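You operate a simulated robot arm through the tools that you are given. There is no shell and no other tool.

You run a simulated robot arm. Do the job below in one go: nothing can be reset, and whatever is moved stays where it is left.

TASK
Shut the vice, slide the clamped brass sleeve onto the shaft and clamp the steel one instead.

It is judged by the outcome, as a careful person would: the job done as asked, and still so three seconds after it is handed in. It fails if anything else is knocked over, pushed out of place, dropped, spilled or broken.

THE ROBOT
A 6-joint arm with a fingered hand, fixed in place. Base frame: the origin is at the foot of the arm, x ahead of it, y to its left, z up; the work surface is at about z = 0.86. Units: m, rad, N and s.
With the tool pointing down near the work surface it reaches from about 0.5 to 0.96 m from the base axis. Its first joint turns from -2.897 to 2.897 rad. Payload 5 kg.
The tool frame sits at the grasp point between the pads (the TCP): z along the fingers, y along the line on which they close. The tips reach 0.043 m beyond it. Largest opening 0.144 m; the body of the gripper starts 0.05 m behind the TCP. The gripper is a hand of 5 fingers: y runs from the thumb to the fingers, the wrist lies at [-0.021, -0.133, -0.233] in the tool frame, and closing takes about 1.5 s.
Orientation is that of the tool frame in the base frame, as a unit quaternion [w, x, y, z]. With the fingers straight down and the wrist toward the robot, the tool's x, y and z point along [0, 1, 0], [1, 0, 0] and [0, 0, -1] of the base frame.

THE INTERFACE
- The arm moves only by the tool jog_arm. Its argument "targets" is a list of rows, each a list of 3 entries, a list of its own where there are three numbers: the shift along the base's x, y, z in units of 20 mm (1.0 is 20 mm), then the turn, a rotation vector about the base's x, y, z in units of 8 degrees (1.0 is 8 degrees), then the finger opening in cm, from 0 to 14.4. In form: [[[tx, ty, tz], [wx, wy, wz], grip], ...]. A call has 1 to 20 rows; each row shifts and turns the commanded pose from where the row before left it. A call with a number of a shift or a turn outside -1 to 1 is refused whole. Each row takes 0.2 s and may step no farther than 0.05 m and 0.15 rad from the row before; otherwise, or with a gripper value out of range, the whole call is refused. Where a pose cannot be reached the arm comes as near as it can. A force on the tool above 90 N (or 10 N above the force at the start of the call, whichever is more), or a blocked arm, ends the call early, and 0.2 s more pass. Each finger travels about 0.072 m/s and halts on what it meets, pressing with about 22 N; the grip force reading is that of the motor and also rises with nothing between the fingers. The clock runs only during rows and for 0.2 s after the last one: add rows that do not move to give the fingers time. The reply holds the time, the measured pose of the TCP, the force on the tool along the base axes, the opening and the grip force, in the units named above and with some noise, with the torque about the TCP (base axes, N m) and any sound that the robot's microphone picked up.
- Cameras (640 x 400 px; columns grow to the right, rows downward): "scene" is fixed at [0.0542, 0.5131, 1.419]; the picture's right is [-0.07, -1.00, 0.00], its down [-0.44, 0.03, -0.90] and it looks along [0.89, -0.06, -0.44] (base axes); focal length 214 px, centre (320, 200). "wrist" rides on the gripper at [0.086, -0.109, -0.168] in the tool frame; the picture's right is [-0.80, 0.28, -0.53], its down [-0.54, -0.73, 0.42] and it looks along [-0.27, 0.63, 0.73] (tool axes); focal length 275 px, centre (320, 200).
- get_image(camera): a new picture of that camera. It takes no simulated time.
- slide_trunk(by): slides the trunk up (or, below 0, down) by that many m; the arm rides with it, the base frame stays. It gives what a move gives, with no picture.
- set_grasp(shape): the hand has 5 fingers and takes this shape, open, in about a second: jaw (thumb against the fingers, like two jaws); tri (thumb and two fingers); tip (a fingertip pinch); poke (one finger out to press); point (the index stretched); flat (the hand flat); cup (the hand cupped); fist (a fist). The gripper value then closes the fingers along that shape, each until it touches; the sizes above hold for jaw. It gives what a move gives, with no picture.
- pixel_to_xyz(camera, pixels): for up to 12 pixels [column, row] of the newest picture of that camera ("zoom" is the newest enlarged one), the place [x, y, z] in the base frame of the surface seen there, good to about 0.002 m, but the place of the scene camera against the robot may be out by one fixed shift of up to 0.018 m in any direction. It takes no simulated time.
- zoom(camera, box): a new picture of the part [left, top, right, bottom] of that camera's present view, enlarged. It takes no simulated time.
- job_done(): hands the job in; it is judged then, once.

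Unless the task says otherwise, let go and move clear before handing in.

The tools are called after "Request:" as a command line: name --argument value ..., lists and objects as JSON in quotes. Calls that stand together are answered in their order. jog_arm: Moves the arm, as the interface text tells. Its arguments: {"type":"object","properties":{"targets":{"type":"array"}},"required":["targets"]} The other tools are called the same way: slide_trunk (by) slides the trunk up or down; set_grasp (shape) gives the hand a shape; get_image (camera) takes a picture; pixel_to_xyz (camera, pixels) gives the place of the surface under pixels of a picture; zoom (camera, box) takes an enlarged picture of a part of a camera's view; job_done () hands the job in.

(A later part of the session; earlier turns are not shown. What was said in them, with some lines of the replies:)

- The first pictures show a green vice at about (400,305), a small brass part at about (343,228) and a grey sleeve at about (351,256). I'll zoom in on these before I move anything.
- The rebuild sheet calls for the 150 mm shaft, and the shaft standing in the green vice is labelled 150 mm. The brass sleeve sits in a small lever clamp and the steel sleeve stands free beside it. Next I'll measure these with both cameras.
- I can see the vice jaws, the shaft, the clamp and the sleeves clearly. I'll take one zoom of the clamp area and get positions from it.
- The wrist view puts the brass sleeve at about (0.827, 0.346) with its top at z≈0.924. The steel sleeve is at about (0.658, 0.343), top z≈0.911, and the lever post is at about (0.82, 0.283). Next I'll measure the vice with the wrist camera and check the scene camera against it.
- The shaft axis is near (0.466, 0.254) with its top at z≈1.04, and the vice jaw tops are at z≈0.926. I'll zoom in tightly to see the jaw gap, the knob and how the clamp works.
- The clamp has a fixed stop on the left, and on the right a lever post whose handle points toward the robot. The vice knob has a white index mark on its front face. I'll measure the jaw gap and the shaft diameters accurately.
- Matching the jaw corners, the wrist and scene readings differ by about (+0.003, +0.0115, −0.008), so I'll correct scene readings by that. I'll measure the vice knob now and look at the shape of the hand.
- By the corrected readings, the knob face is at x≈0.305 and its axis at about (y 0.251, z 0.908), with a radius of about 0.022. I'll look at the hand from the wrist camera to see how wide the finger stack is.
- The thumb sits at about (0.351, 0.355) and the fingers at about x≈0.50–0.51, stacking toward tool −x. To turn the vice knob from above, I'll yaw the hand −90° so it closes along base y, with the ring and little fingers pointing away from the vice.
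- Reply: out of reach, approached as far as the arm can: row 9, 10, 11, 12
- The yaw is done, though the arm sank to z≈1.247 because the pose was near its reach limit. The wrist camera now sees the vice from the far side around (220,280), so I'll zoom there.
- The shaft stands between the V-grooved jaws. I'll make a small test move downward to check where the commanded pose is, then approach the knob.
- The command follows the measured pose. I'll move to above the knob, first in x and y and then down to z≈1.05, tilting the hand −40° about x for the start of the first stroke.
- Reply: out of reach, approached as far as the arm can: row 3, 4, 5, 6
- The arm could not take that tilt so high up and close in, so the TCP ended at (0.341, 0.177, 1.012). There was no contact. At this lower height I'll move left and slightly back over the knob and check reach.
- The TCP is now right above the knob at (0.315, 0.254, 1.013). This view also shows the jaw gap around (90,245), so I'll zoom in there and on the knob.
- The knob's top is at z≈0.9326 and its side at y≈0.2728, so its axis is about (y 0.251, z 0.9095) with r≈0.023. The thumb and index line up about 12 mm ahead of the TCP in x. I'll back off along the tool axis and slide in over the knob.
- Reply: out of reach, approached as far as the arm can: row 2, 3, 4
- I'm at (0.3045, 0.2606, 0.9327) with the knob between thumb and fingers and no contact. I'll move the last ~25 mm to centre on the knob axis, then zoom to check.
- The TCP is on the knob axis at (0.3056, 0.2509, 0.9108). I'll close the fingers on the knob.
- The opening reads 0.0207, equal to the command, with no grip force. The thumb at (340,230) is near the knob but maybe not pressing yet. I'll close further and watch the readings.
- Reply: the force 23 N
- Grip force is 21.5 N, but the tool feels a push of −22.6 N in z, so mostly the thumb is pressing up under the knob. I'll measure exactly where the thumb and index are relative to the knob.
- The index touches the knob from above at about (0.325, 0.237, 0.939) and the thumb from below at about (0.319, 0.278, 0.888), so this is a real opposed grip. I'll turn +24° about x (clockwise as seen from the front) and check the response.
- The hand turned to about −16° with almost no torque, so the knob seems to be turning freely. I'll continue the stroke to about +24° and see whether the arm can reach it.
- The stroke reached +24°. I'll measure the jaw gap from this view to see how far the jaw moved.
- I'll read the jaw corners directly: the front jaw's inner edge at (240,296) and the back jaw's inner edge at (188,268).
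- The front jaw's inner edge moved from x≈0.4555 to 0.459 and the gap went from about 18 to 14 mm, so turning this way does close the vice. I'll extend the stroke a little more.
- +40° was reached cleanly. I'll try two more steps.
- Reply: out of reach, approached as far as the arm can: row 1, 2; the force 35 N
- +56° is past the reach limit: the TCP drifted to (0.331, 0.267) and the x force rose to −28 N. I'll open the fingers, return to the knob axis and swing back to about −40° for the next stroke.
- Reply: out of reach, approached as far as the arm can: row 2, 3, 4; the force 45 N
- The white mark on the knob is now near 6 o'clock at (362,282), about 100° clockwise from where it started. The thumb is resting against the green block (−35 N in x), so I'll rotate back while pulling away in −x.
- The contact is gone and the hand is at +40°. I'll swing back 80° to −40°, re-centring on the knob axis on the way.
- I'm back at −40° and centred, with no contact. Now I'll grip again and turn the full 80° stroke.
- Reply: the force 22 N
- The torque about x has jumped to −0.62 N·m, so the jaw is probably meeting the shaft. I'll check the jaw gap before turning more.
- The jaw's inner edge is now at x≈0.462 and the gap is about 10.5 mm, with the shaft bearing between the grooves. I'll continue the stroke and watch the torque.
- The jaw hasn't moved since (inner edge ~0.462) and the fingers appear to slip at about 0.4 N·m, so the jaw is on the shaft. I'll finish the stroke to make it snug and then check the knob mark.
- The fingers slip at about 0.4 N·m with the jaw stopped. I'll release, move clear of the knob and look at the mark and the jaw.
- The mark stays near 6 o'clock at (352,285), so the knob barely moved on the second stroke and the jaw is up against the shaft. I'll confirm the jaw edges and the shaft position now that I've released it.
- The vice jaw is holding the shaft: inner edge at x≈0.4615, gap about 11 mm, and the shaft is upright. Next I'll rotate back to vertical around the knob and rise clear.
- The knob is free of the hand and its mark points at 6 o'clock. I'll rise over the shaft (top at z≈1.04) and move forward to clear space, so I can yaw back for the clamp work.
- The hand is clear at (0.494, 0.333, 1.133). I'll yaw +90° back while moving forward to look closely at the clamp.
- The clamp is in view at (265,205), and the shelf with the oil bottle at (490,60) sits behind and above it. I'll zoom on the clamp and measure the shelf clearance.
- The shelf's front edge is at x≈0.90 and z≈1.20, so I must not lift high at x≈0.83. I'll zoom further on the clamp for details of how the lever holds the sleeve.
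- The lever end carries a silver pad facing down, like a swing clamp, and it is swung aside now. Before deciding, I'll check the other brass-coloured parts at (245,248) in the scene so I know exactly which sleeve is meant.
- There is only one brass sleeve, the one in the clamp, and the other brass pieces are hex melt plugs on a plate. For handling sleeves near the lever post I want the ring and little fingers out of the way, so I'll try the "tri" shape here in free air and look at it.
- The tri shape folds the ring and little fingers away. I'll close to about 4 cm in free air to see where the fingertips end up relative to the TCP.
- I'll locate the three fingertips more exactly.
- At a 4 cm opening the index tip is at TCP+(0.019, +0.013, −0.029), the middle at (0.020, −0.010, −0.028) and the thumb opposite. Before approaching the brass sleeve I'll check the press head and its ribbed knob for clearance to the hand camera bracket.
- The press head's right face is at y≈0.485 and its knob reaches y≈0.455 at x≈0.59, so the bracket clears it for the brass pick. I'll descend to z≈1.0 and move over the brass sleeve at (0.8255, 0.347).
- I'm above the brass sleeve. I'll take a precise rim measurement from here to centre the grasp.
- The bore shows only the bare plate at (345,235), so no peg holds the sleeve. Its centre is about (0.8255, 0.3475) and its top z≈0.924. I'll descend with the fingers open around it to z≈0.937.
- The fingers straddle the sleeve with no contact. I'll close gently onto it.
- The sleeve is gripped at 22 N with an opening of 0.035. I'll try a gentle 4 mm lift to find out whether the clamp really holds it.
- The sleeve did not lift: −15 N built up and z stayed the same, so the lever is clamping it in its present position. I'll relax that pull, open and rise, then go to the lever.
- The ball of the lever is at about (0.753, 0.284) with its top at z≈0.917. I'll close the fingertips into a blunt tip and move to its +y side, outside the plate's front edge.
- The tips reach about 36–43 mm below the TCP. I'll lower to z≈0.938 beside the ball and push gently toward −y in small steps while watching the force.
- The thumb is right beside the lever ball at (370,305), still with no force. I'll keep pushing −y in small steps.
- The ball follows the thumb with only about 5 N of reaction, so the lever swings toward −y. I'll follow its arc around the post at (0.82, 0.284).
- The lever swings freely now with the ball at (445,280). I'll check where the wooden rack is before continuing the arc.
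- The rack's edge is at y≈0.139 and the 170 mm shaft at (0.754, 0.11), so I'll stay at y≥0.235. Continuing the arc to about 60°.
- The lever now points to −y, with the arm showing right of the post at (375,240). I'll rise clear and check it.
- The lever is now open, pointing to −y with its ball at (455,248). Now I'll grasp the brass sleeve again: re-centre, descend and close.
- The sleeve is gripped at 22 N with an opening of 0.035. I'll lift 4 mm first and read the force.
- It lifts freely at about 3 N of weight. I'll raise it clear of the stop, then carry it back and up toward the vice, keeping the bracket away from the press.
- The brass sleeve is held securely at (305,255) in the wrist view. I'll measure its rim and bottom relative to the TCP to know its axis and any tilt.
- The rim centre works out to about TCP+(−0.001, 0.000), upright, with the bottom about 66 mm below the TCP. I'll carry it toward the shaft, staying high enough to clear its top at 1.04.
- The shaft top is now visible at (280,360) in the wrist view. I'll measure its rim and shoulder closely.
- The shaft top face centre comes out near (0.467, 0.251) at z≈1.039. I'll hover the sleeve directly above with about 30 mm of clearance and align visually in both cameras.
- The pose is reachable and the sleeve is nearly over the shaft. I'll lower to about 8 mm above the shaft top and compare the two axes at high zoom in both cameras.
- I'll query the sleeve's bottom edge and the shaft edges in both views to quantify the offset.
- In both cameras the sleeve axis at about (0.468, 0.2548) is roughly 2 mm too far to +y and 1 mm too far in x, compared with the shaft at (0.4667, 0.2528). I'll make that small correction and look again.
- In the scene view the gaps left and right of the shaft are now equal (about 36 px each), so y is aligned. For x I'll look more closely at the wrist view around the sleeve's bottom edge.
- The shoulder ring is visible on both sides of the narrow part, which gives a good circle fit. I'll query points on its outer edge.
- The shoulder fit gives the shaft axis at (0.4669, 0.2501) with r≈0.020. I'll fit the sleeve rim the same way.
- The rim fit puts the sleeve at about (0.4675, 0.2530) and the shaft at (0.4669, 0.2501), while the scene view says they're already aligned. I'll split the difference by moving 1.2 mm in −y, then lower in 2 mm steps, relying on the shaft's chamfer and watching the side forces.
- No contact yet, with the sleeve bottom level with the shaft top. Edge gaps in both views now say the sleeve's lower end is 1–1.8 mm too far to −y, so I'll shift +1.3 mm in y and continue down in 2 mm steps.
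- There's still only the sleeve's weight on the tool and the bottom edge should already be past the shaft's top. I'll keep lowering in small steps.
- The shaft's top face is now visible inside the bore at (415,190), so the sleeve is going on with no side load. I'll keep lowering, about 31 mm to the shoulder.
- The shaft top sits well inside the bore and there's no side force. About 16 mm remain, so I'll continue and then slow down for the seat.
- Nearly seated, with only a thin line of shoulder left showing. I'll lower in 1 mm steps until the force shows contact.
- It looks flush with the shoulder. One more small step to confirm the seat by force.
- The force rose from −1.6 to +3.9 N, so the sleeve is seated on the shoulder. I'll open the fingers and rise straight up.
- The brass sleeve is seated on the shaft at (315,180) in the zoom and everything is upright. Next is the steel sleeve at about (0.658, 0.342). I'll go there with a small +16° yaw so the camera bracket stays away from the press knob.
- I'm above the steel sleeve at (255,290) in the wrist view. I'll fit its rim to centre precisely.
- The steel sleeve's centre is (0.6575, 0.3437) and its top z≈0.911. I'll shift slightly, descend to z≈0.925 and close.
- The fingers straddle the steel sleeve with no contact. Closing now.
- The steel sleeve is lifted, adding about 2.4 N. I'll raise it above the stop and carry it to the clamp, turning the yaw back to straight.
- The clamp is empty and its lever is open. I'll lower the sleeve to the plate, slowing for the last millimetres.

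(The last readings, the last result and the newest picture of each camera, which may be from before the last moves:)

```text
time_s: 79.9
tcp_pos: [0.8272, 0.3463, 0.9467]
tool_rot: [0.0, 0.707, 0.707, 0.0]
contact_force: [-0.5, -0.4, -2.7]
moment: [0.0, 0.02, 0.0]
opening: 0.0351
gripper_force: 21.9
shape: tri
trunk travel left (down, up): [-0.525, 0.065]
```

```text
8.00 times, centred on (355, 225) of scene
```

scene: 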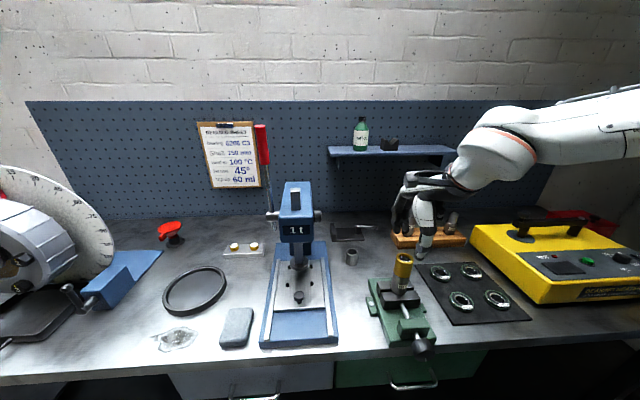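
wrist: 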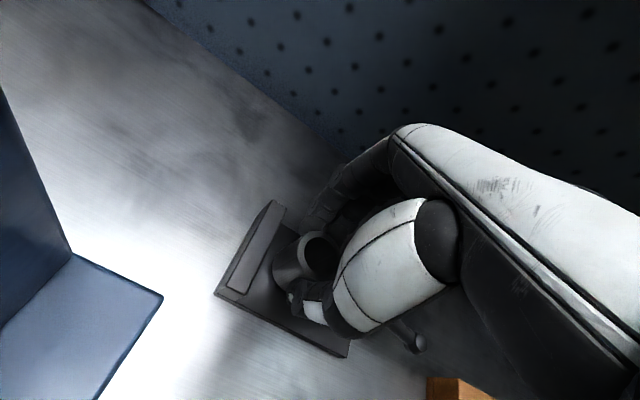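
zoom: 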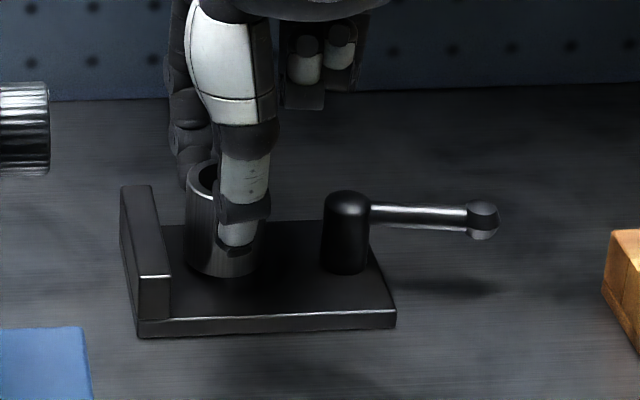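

The sleeve hovers about 7 mm above the plate, with the same spacing to the stop as the brass one had. I'll lower in small steps until I feel contact.

Request:
jog_arm --targets '[[[0, 0, -0.1], [0, 0, 0], 2], [[0, 0, -0.1], [0, 0, 0], 2], [[0, 0, -0.06], [0, 0, 0], 2], [[0, 0, 0], [0, 0, 0], 2]]'

```text
time_s: 80.9
tcp_pos: [0.8272, 0.3471, 0.9406]
tool_rot: [0.0, 0.707, 0.707, 0.0]
contact_force: [-0.1, 0.3, -2.7]
moment: [-0.02, 0.0, 0.0]
opening: 0.0352
gripper_force: 22.3
shape: tri
trunk travel left (down, up): [-0.525, 0.065]
```

The full weight is still on the hand. A few more sub-millimetre to 1 mm steps.

Request:
jog_arm --targets '[[[0, 0, -0.05], [0, 0, 0], 2], [[0, 0, -0.05], [0, 0, 0], 2], [[0, 0, 0], [0, 0, 0], 2]]'

Request:
zoom --camera "scene" --box '[330, 210, 370, 245]'

```text
time_s: 81.7
tcp_pos: [0.8275, 0.3463, 0.939]
tool_rot: [-0.001, 0.707, 0.707, 0.0]
contact_force: [1.3, 0.3, -1.0]
moment: [-0.03, -0.01, 0.0]
opening: 0.0354
gripper_force: 21.7
shape: tri
trunk travel left (down, up): [-0.525, 0.065]
```

```text
11.43 times, centred on (350, 228) of scene
```

zoom: 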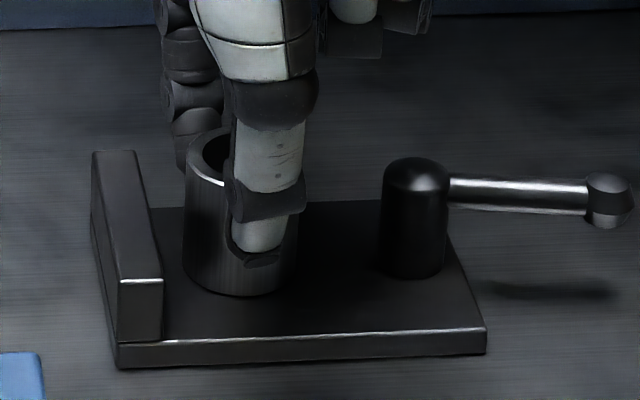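

The load dropped to −1.0 N, so the sleeve is touching the plate. It stands where the brass one stood (left edge ~185 px against 186 px expected). I'll settle it and release.

Request:
jog_arm --targets '[[[0, 0, -0.04], [0, 0, 0], 2], [[0, 0, 0], [0, 0, 0], 3.6], [[0, 0, 0], [0, 0, 0], 4.5], [[0, 0, 0], [0, 0, 0], 6], [[0, 0, 0], [0, 0, 0], 8], [[0, 0, 0], [0, 0, 0], 8]]'

Request:
zoom --camera "scene" --box '[330, 210, 370, 245]'

Request:
get_image --camera "wrist"

```text
time_s: 83.1
tcp_pos: [0.8267, 0.3467, 0.9392]
tool_rot: [0.0, 0.707, 0.707, 0.0]
contact_force: [0.2, 0.3, 0.1]
moment: [-0.01, -0.02, 0.01]
opening: 0.0794
gripper_force: 0.0
shape: tri
trunk travel left (down, up): [-0.525, 0.065]
```

```text
11.43 times, centred on (350, 228) of scene
```

zoom: 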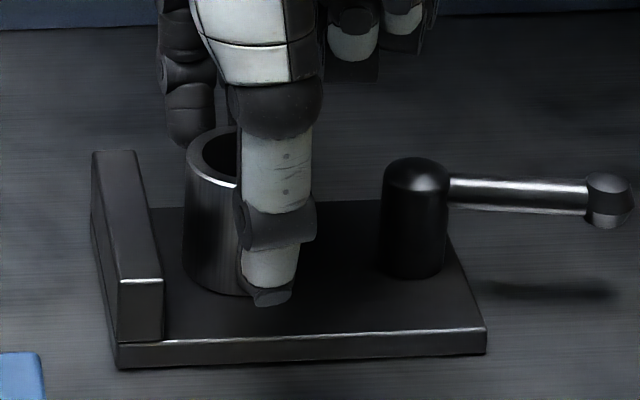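

```text
taken
```

wrist: 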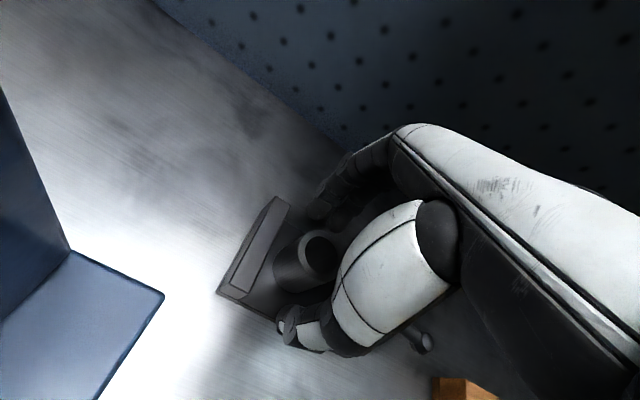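

The steel sleeve is free-standing in the clamp. I'll rise, then move to the far side of the open lever to swing it back.

Request:
jog_arm --targets '[[[0, 0, 1], [0, 0, 0], 8], [[0, 0, 1], [0, 0, 0], 8], [[0, 0, 1], [0, 0, 0], 8], [[0, 0, 0.2], [0, 0, 0], 6], [[0.4, -1, 0], [0, 0, 0], 4], [[0.4, -1, 0], [0, 0, 0], 2], [[0.4, -1, 0], [0, 0, 0], 0.5], [[0.4, -1, 0], [0, 0, 0], 0.5], [[0.3, -1, 0], [0, 0, 0], 0.5], [[0.1, -0.9, 0], [0, 0, 0], 0.5]]'

Request:
get_image --camera "wrist"

Request:
zoom --camera "scene" --box '[325, 180, 405, 250]'

Request:
pixel_to_xyz --camera "zoom" --pixels '[[150, 250], [230, 260], [300, 265], [340, 265], [360, 260], [250, 250]]'

```text
time_s: 85.3
tcp_pos: [0.8652, 0.2291, 1.0024]
tool_rot: [0.0, 0.707, 0.707, 0.0]
contact_force: [-0.2, -1.1, 0.0]
moment: [-0.04, 0.01, -0.01]
opening: 0.0054
gripper_force: 0.1
shape: tri
trunk travel left (down, up): [-0.525, 0.065]
```

```text
taken
```

wrist: 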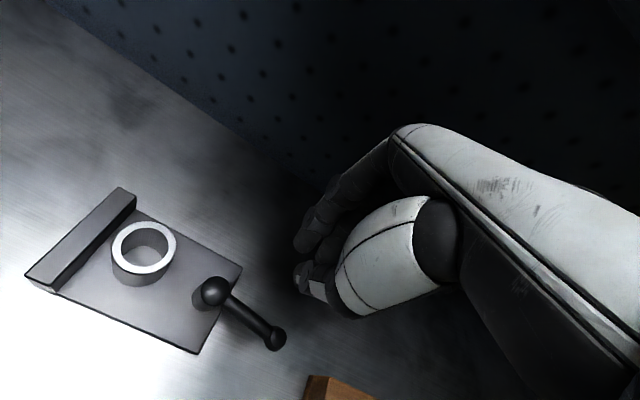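

```text
5.71 times, centred on (365, 215) of scene
```

zoom: 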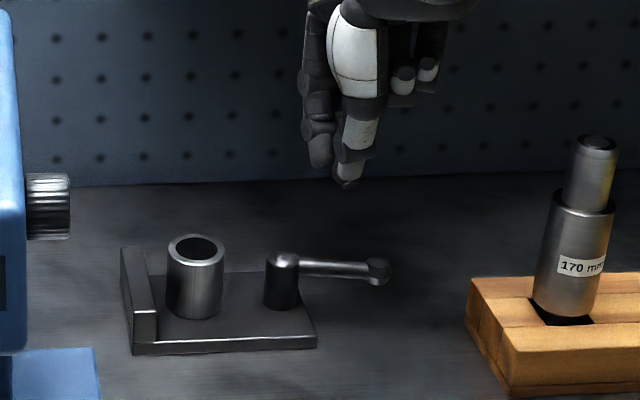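

```text
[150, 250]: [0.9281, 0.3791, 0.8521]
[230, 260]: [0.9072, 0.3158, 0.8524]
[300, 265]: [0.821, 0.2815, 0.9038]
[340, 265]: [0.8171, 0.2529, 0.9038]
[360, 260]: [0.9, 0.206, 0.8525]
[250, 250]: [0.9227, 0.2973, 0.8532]
```

The wrist view now shows the clamp from almost straight above, with the steel sleeve at (143,250), the post at (213,292) and the ball at (275,338). I'll measure these.

Request:
pixel_to_xyz --camera "wrist" --pixels '[[275, 338], [267, 345], [283, 332], [213, 292], [245, 315], [118, 250], [170, 240], [140, 225], [145, 272], [120, 195], [135, 205], [55, 285]]'

Request:
zoom --camera "wrist" --box '[10, 170, 310, 370]'

```text
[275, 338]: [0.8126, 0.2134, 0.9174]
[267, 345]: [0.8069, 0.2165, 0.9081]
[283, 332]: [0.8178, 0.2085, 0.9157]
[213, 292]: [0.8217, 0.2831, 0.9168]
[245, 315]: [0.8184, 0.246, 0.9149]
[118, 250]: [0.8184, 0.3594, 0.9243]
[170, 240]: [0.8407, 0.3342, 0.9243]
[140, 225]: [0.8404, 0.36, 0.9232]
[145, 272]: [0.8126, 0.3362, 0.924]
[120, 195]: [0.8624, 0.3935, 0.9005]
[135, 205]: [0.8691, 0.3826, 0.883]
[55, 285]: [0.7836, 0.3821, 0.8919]
```

```text
2.00 times, centred on (160, 270) of wrist
```

zoom: 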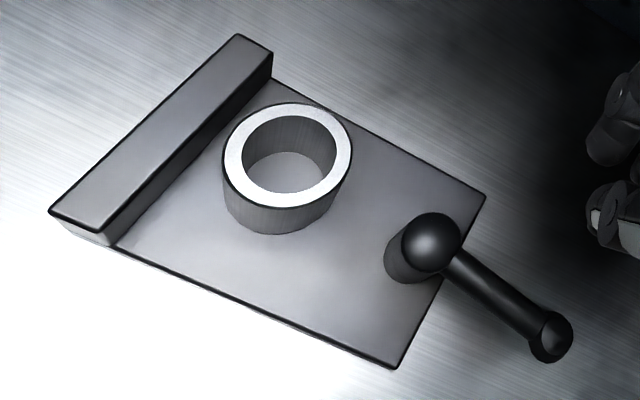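

The lever points along −y with its ball at (0.813, 0.213), and the steel sleeve's centre is (0.828, 0.3475). I'll lower the closed fingertips on the far (+x) side of the ball and start pushing −x gently.

Request:
jog_arm --targets '[[[0, -0.3, -0.8], [0, 0, 0], 0.5], [[0, 0, -0.8], [0, 0, 0], 0.5], [[0, 0, -0.8], [0, 0, 0], 0.5], [[0, 0, -0.8], [0, 0, 0], 0.5], [[-0.4, 0, 0], [0, 0, 0], 0.5], [[-0.4, 0, 0], [0, 0, 0], 0.5], [[-0.3, 0, 0], [0, 0, 0], 0.5]]'

Request:
get_image --camera "wrist"

Request:
zoom --camera "scene" --box '[325, 190, 405, 250]'

```text
time_s: 86.9
tcp_pos: [0.8455, 0.2232, 0.9385]
tool_rot: [-0.001, 0.707, 0.707, 0.0]
contact_force: [2.3, -0.6, 0.5]
moment: [0.01, -0.01, 0.0]
opening: 0.0051
gripper_force: 0.1
shape: tri
trunk travel left (down, up): [-0.525, 0.065]
```

```text
taken
```

wrist: 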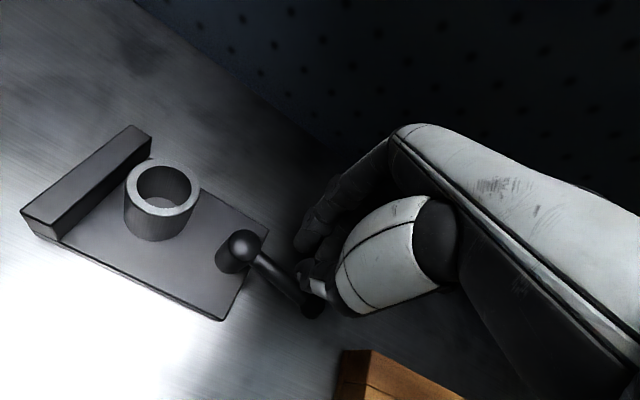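

```text
6.67 times, centred on (365, 220) of scene
```

zoom: 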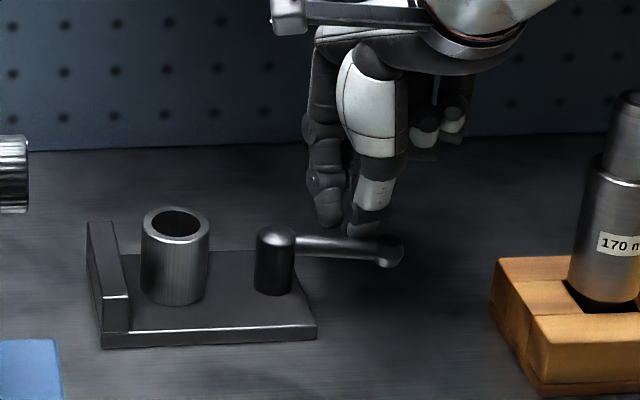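

Contact is light at +2.3 N in x. I'll push the lever along its arc toward the closed direction, checking halfway.

Request:
jog_arm --targets '[[[-0.35, -0.15, 0], [0, 0, 0], 0.5], [[-0.51, 0.04, 0], [0, 0, 0], 0.5], [[-0.51, 0.04, 0], [0, 0, 0], 0.5], [[-0.36, 0.145, 0], [0, 0, 0], 0.5], [[-0.36, 0.145, 0], [0, 0, 0], 0.5]]'

Request:
get_image --camera "wrist"

Request:
zoom --camera "scene" --box '[325, 190, 405, 250]'

```text
time_s: 88.1
tcp_pos: [0.8021, 0.2275, 0.9382]
tool_rot: [-0.001, 0.707, 0.707, 0.0]
contact_force: [0.3, 0.3, 0.8]
moment: [0.0, -0.03, -0.03]
opening: 0.0049
gripper_force: 0.2
shape: tri
trunk travel left (down, up): [-0.525, 0.065]
```

```text
taken
```

wrist: 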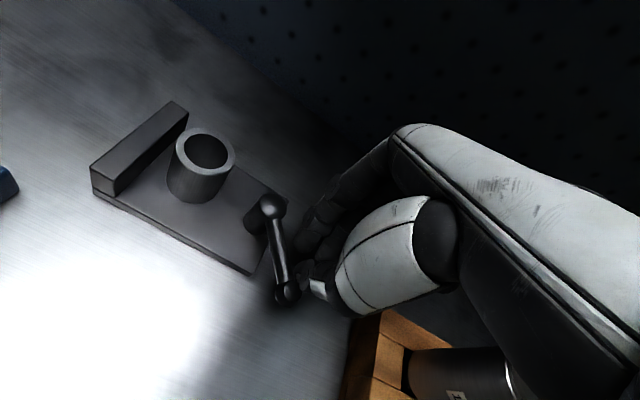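

```text
6.67 times, centred on (365, 220) of scene
```

zoom: 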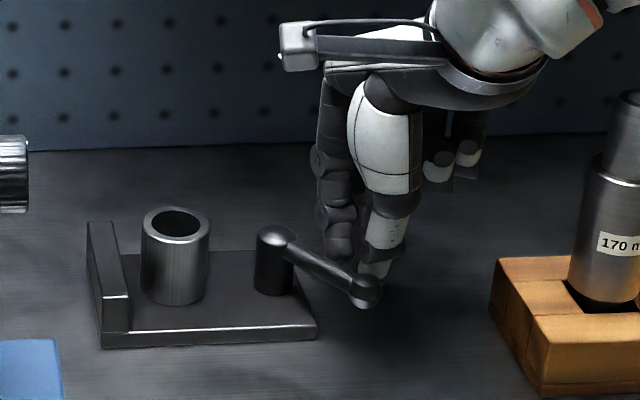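

The lever is about half way, with its ball at (365,290). Continuing the arc toward the closed position.

Request:
jog_arm --targets '[[[-0.31, 0.23, 0], [0, 0, 0], 0.5], [[-0.31, 0.23, 0], [0, 0, 0], 0.5], [[-0.27, 0.3, 0], [0, 0, 0], 0.5], [[-0.27, 0.3, 0], [0, 0, 0], 0.5]]'

Request:
get_image --camera "wrist"

Request:
zoom --camera "scene" --box '[325, 190, 405, 250]'

Request:
pixel_to_xyz --camera "wrist" --pixels '[[288, 290], [270, 205], [275, 250], [270, 285], [265, 260]]'

```text
time_s: 89.1
tcp_pos: [0.781, 0.2481, 0.9387]
tool_rot: [-0.001, 0.707, 0.707, 0.001]
contact_force: [0.1, -0.4, -1.2]
moment: [0.0, 0.02, 0.01]
opening: 0.0055
gripper_force: 0.0
shape: tri
trunk travel left (down, up): [-0.525, 0.065]
```

```text
taken
```

wrist: 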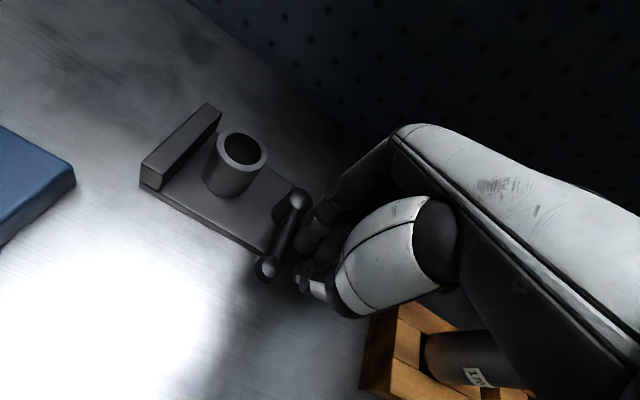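

```text
6.67 times, centred on (365, 220) of scene
```

zoom: 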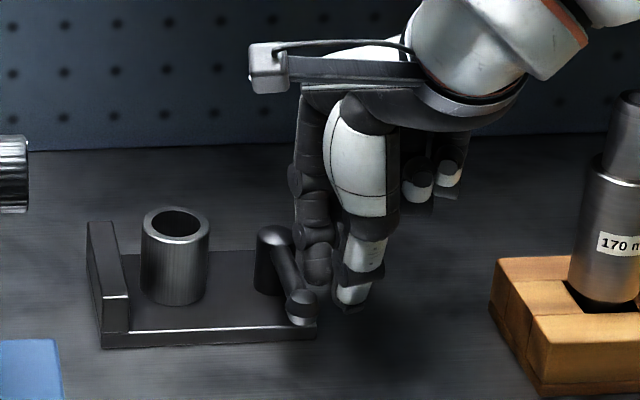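

```text
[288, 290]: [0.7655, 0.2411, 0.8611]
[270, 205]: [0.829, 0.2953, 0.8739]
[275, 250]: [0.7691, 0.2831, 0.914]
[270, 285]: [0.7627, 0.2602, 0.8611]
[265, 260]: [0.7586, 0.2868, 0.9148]
```

The lever is back at about its original closed position, ball at (302,305) in the zoom and y≈0.286. I'll nudge it further in +y gently to make sure it's fully home.

Request:
jog_arm --targets '[[[-0.5, 0.1, 0], [0, 0, 0], 0.5], [[-0.2, 0.2, 0], [0, 0, 0], 0.5], [[0, 0.15, 0], [0, 0, 0], 0.5], [[0, 0.15, 0], [0, 0, 0], 0.5]]'

Request:
zoom --camera "scene" --box '[325, 190, 405, 250]'

```text
time_s: 90.1
tcp_pos: [0.766, 0.2549, 0.9376]
tool_rot: [0.0, 0.708, 0.706, -0.001]
contact_force: [4.9, -26.9, 2.6]
moment: [-0.79, -0.18, -0.38]
opening: 0.0055
gripper_force: 0.1
shape: tri
trunk travel left (down, up): [-0.525, 0.065]
```

```text
6.67 times, centred on (365, 220) of scene
```

zoom: 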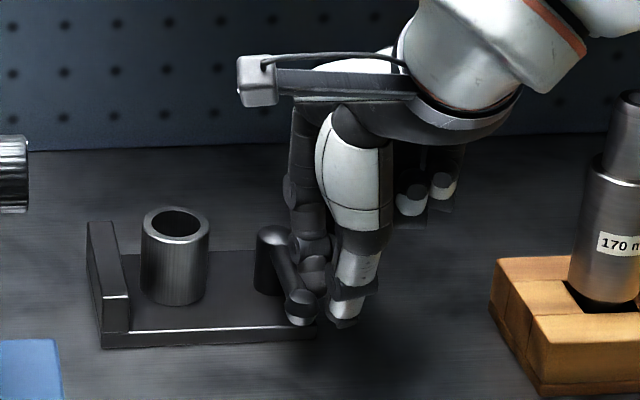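

The force rose to −27 N with the lever not moving further, so it's at its closed stop. I'll back off right away and rise clear.

Request:
jog_arm --targets '[[[0, -0.4, 0], [0, 0, 0], 0.5], [[-0.1, -0.4, 0], [0, 0, 0], 0.5], [[0, 0, 1], [0, 0, 0], 0.5], [[0, 0, 1], [0, 0, 0], 0.5], [[0, 0, 1], [0, 0, 0], 0.5], [[0, 0, 0.3], [0, 0, 0], 2]]'

Request:
get_image --camera "wrist"

Request:
zoom --camera "scene" --box '[325, 190, 405, 250]'

Request:
zoom --camera "wrist" --box '[100, 80, 340, 300]'

```text
time_s: 91.5
tcp_pos: [0.7629, 0.2439, 1.0052]
tool_rot: [0.0, 0.707, 0.707, 0.0]
contact_force: [-0.2, 0.4, 0.1]
moment: [0.02, -0.01, 0.05]
opening: 0.0198
gripper_force: 0.1
shape: tri
trunk travel left (down, up): [-0.525, 0.065]
```

```text
taken
```

wrist: 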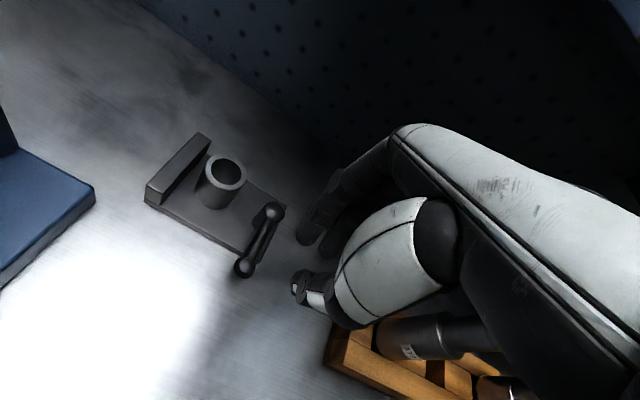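

```text
6.67 times, centred on (365, 220) of scene
```

zoom: 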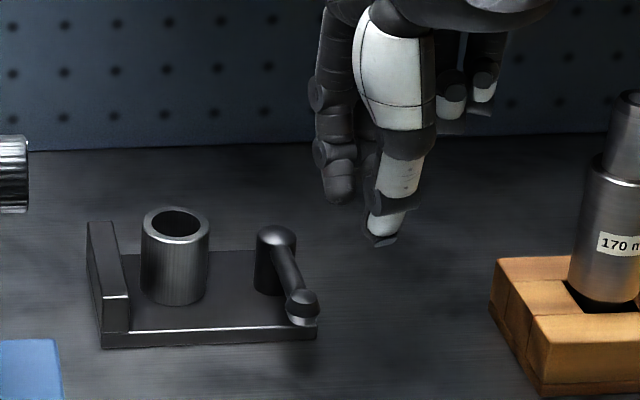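

```text
1.82 times, centred on (220, 190) of wrist
```

zoom: 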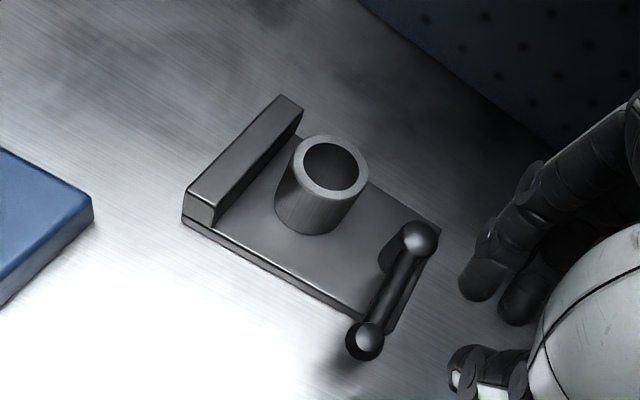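

The lever is closed as it was at the start and the steel sleeve stands undisturbed. I'll check that it's really clamped with the same gentle lift test I used on the brass one.

Request:
jog_arm --targets '[[[0.5, 1, 0], [0, 0, 0], 4], [[0.6, 1, 0], [0, 0, 0], 6], [[0.7, 1, 0], [0, 0, 0], 8], [[0.7, 1, 0], [0, 0, 0], 8], [[0.7, 1, 0], [0, 0, 0], 8], [[0, 0.15, -0.8], [0, 0, 0], 8], [[0, 0, -0.9], [0, 0, 0], 8], [[0, 0, -0.9], [0, 0, 0], 8], [[0, 0, -0.7], [0, 0, 0], 8]]'

Request:
get_image --camera "wrist"

Request:
zoom --camera "scene" --box '[325, 190, 405, 250]'

```text
time_s: 93.5
tcp_pos: [0.8265, 0.3481, 0.9389]
tool_rot: [0.0, 0.707, 0.708, 0.0]
contact_force: [0.9, 0.1, 0.3]
moment: [0.0, 0.01, 0.0]
opening: 0.0795
gripper_force: 0.0
shape: tri
trunk travel left (down, up): [-0.525, 0.065]
```

```text
taken
```

wrist: 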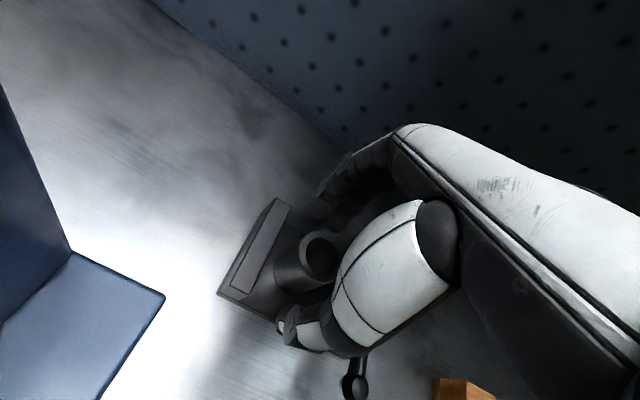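

```text
6.67 times, centred on (365, 220) of scene
```

zoom: 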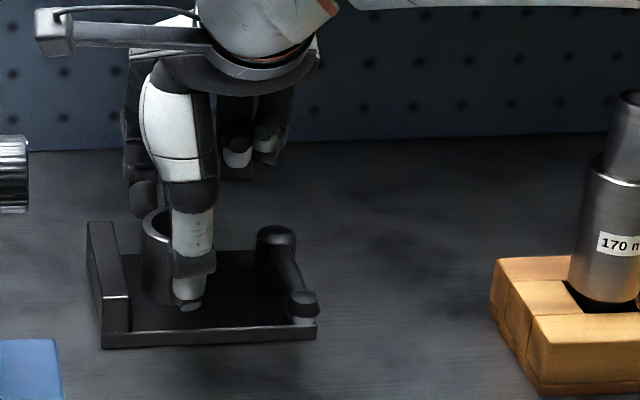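

The fingers straddle the steel sleeve. I'll close and give it a gentle 3–4 mm pull.

Request:
jog_arm --targets '[[[0, 0, 0], [0, 0, 0], 6], [[0, 0, 0], [0, 0, 0], 5], [[0, 0, 0], [0, 0, 0], 4.2], [[0, 0, 0], [0, 0, 0], 3.6], [[0, 0, 0], [0, 0, 0], 3], [[0, 0, 0], [0, 0, 0], 3], [[0, 0, 0.1], [0, 0, 0], 3], [[0, 0, 0.1], [0, 0, 0], 3]]'

Request:
zoom --camera "scene" --box '[325, 190, 405, 250]'

```text
time_s: 95.3
tcp_pos: [0.827, 0.3471, 0.9388]
tool_rot: [0.0, 0.708, 0.707, -0.003]
contact_force: [1.0, 0.9, -8.7]
moment: [0.0, -0.1, 0.03]
opening: 0.0349
gripper_force: 22.1
shape: tri
trunk travel left (down, up): [-0.525, 0.065]
```

```text
6.67 times, centred on (365, 220) of scene
```

zoom: 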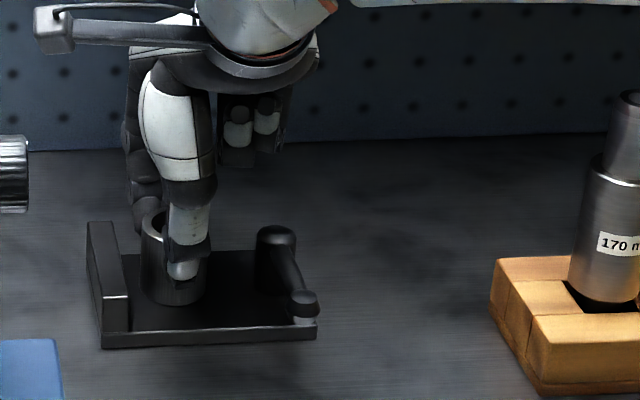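

The z force is −8.7 N and the TCP did not rise, where the free sleeve gave only −2.4 N, so the steel sleeve is clamped. I'll relax, release and rise.

Request:
jog_arm --targets '[[[0, 0, -0.2], [0, 0, 0], 3.2], [[0, 0, 0], [0, 0, 0], 4.5], [[0, 0, 0], [0, 0, 0], 6], [[0, 0, 0], [0, 0, 0], 8], [[0, 0, 0], [0, 0, 0], 8], [[0, 0, 1], [0, 0, 0], 8], [[0, 0, 1], [0, 0, 0], 8], [[0, 0, 1], [0, 0, 0], 8], [[-0.5, -0.2, 0.6], [0, 0, 0], 8], [[-1, -0.3, 0.7], [0, 0, 0], 8], [[-1, -0.3, 0.7], [0, 0, 0], 8], [[-1, -0.3, 0.7], [0, 0, 0], 8], [[-1, -0.3, 0.7], [0, 0, 0], 8], [[-1, -0.3, 0.7], [0, 0, 0], 8], [[-1, -0.3, 0.7], [0, 0, 0], 8]]'

Request:
get_image --camera "scene"

Request:
get_image --camera "wrist"

Request:
zoom --camera "scene" --box '[325, 205, 375, 245]'

Request:
zoom --camera "scene" --box '[360, 240, 450, 365]'

```text
time_s: 98.5
tcp_pos: [0.6964, 0.3078, 1.0949]
tool_rot: [0.0, 0.707, 0.707, 0.0]
contact_force: [-0.2, 0.5, -1.4]
moment: [-0.01, -0.01, 0.02]
opening: 0.0797
gripper_force: 0.0
shape: tri
trunk travel left (down, up): [-0.525, 0.065]
```

```text
taken
```

scene: 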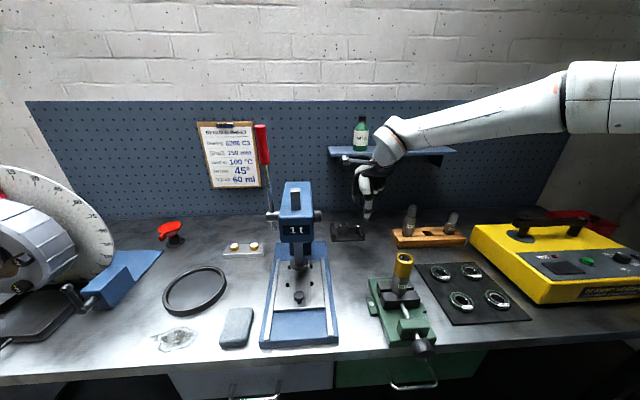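

```text
taken
```

wrist: 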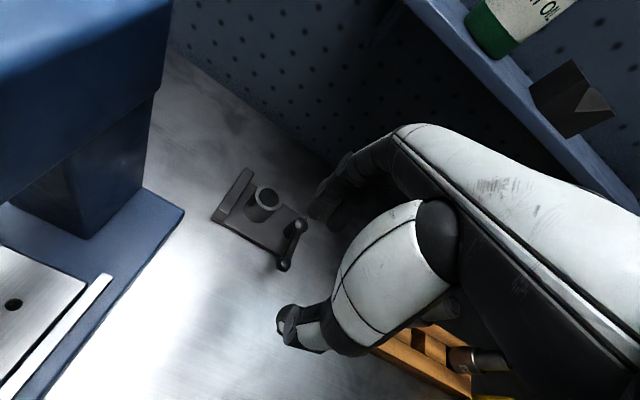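

```text
10.00 times, centred on (350, 225) of scene
```

zoom: 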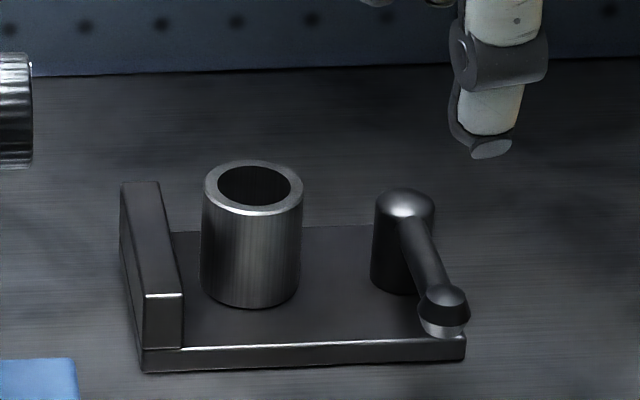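

```text
3.20 times, centred on (405, 302) of scene
```

zoom: 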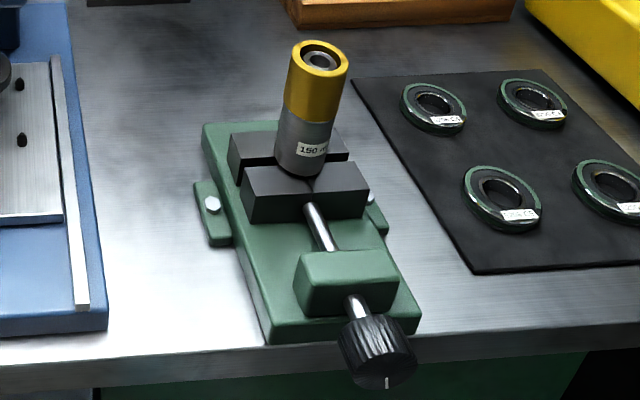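

All looks right: the brass sleeve is on the shaft in the shut vice with the knob mark still at 6 o'clock, and the steel sleeve is in the clamp with the lever closed. I'll do a last check of the rack, shelf and vice details against the first pictures.

Request:
zoom --camera "scene" --box '[380, 190, 480, 260]'

Request:
zoom --camera "scene" --box '[378, 250, 428, 310]'

Request:
pixel_to_xyz --camera "zoom" --pixels '[[150, 290], [160, 300], [230, 290], [125, 265], [200, 268], [395, 275], [430, 290], [300, 340], [300, 190], [330, 60]]'

```text
5.71 times, centred on (430, 225) of scene
```

zoom: 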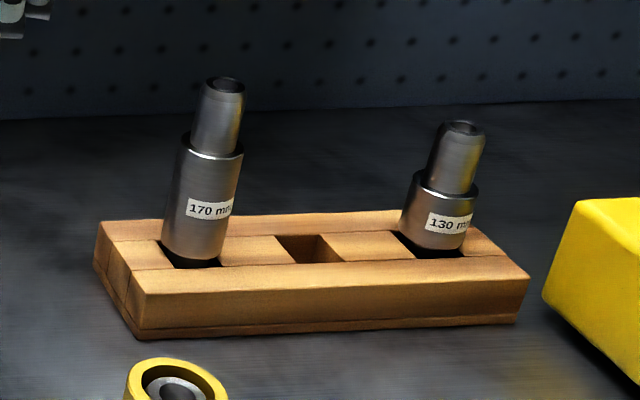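

```text
6.67 times, centred on (403, 280) of scene
```

zoom: 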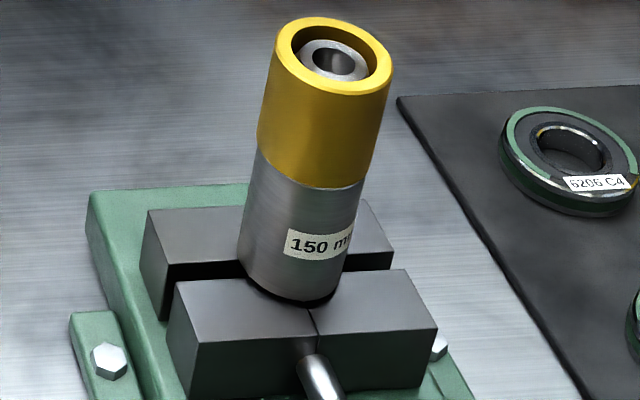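

```text
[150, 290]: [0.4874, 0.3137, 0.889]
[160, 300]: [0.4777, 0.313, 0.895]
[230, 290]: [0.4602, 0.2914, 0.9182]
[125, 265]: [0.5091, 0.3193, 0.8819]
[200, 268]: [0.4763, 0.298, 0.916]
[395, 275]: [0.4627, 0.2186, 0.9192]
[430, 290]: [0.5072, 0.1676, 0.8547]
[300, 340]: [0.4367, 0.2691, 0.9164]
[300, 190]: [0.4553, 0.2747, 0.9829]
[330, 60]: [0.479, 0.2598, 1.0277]
```

The rack and its shafts are unchanged, the brass sleeve sits flush on the shoulder of the 150 mm shaft, and the vice jaws are closed on it. The steel sleeve is clamped, as the lift test showed, and the hand is clear of everything. Handing the job in.

Request:
job_done

```text
The job is handed in.
```

The job is finished and handed in; I haven't seen the judging result.

- **Vice:** I turned the knob clockwise about 126°, until the jaws closed on the 150 mm shaft and the knob would not turn further. The gap between the jaws went from about 18 mm to 11 mm. The knob was still where I left it at the last check.
- **Brass sleeve:** I opened the clamp lever, lifted the sleeve out and slid it onto the shaft. It seated flush on the shoulder with no side load.
- **Steel sleeve:** I placed it where the brass one had been and swung the lever back to its closed stop. A gentle pull did not move it, so it is clamped.

The other shafts in the rack, the bearings and the oil bottle looked unmoved in the final pictures. While turning the knob, the thumb pressed against the vice block at about 35 N and I backed it off, with no sign of damage. The hand was open and clear of everything at hand-in.
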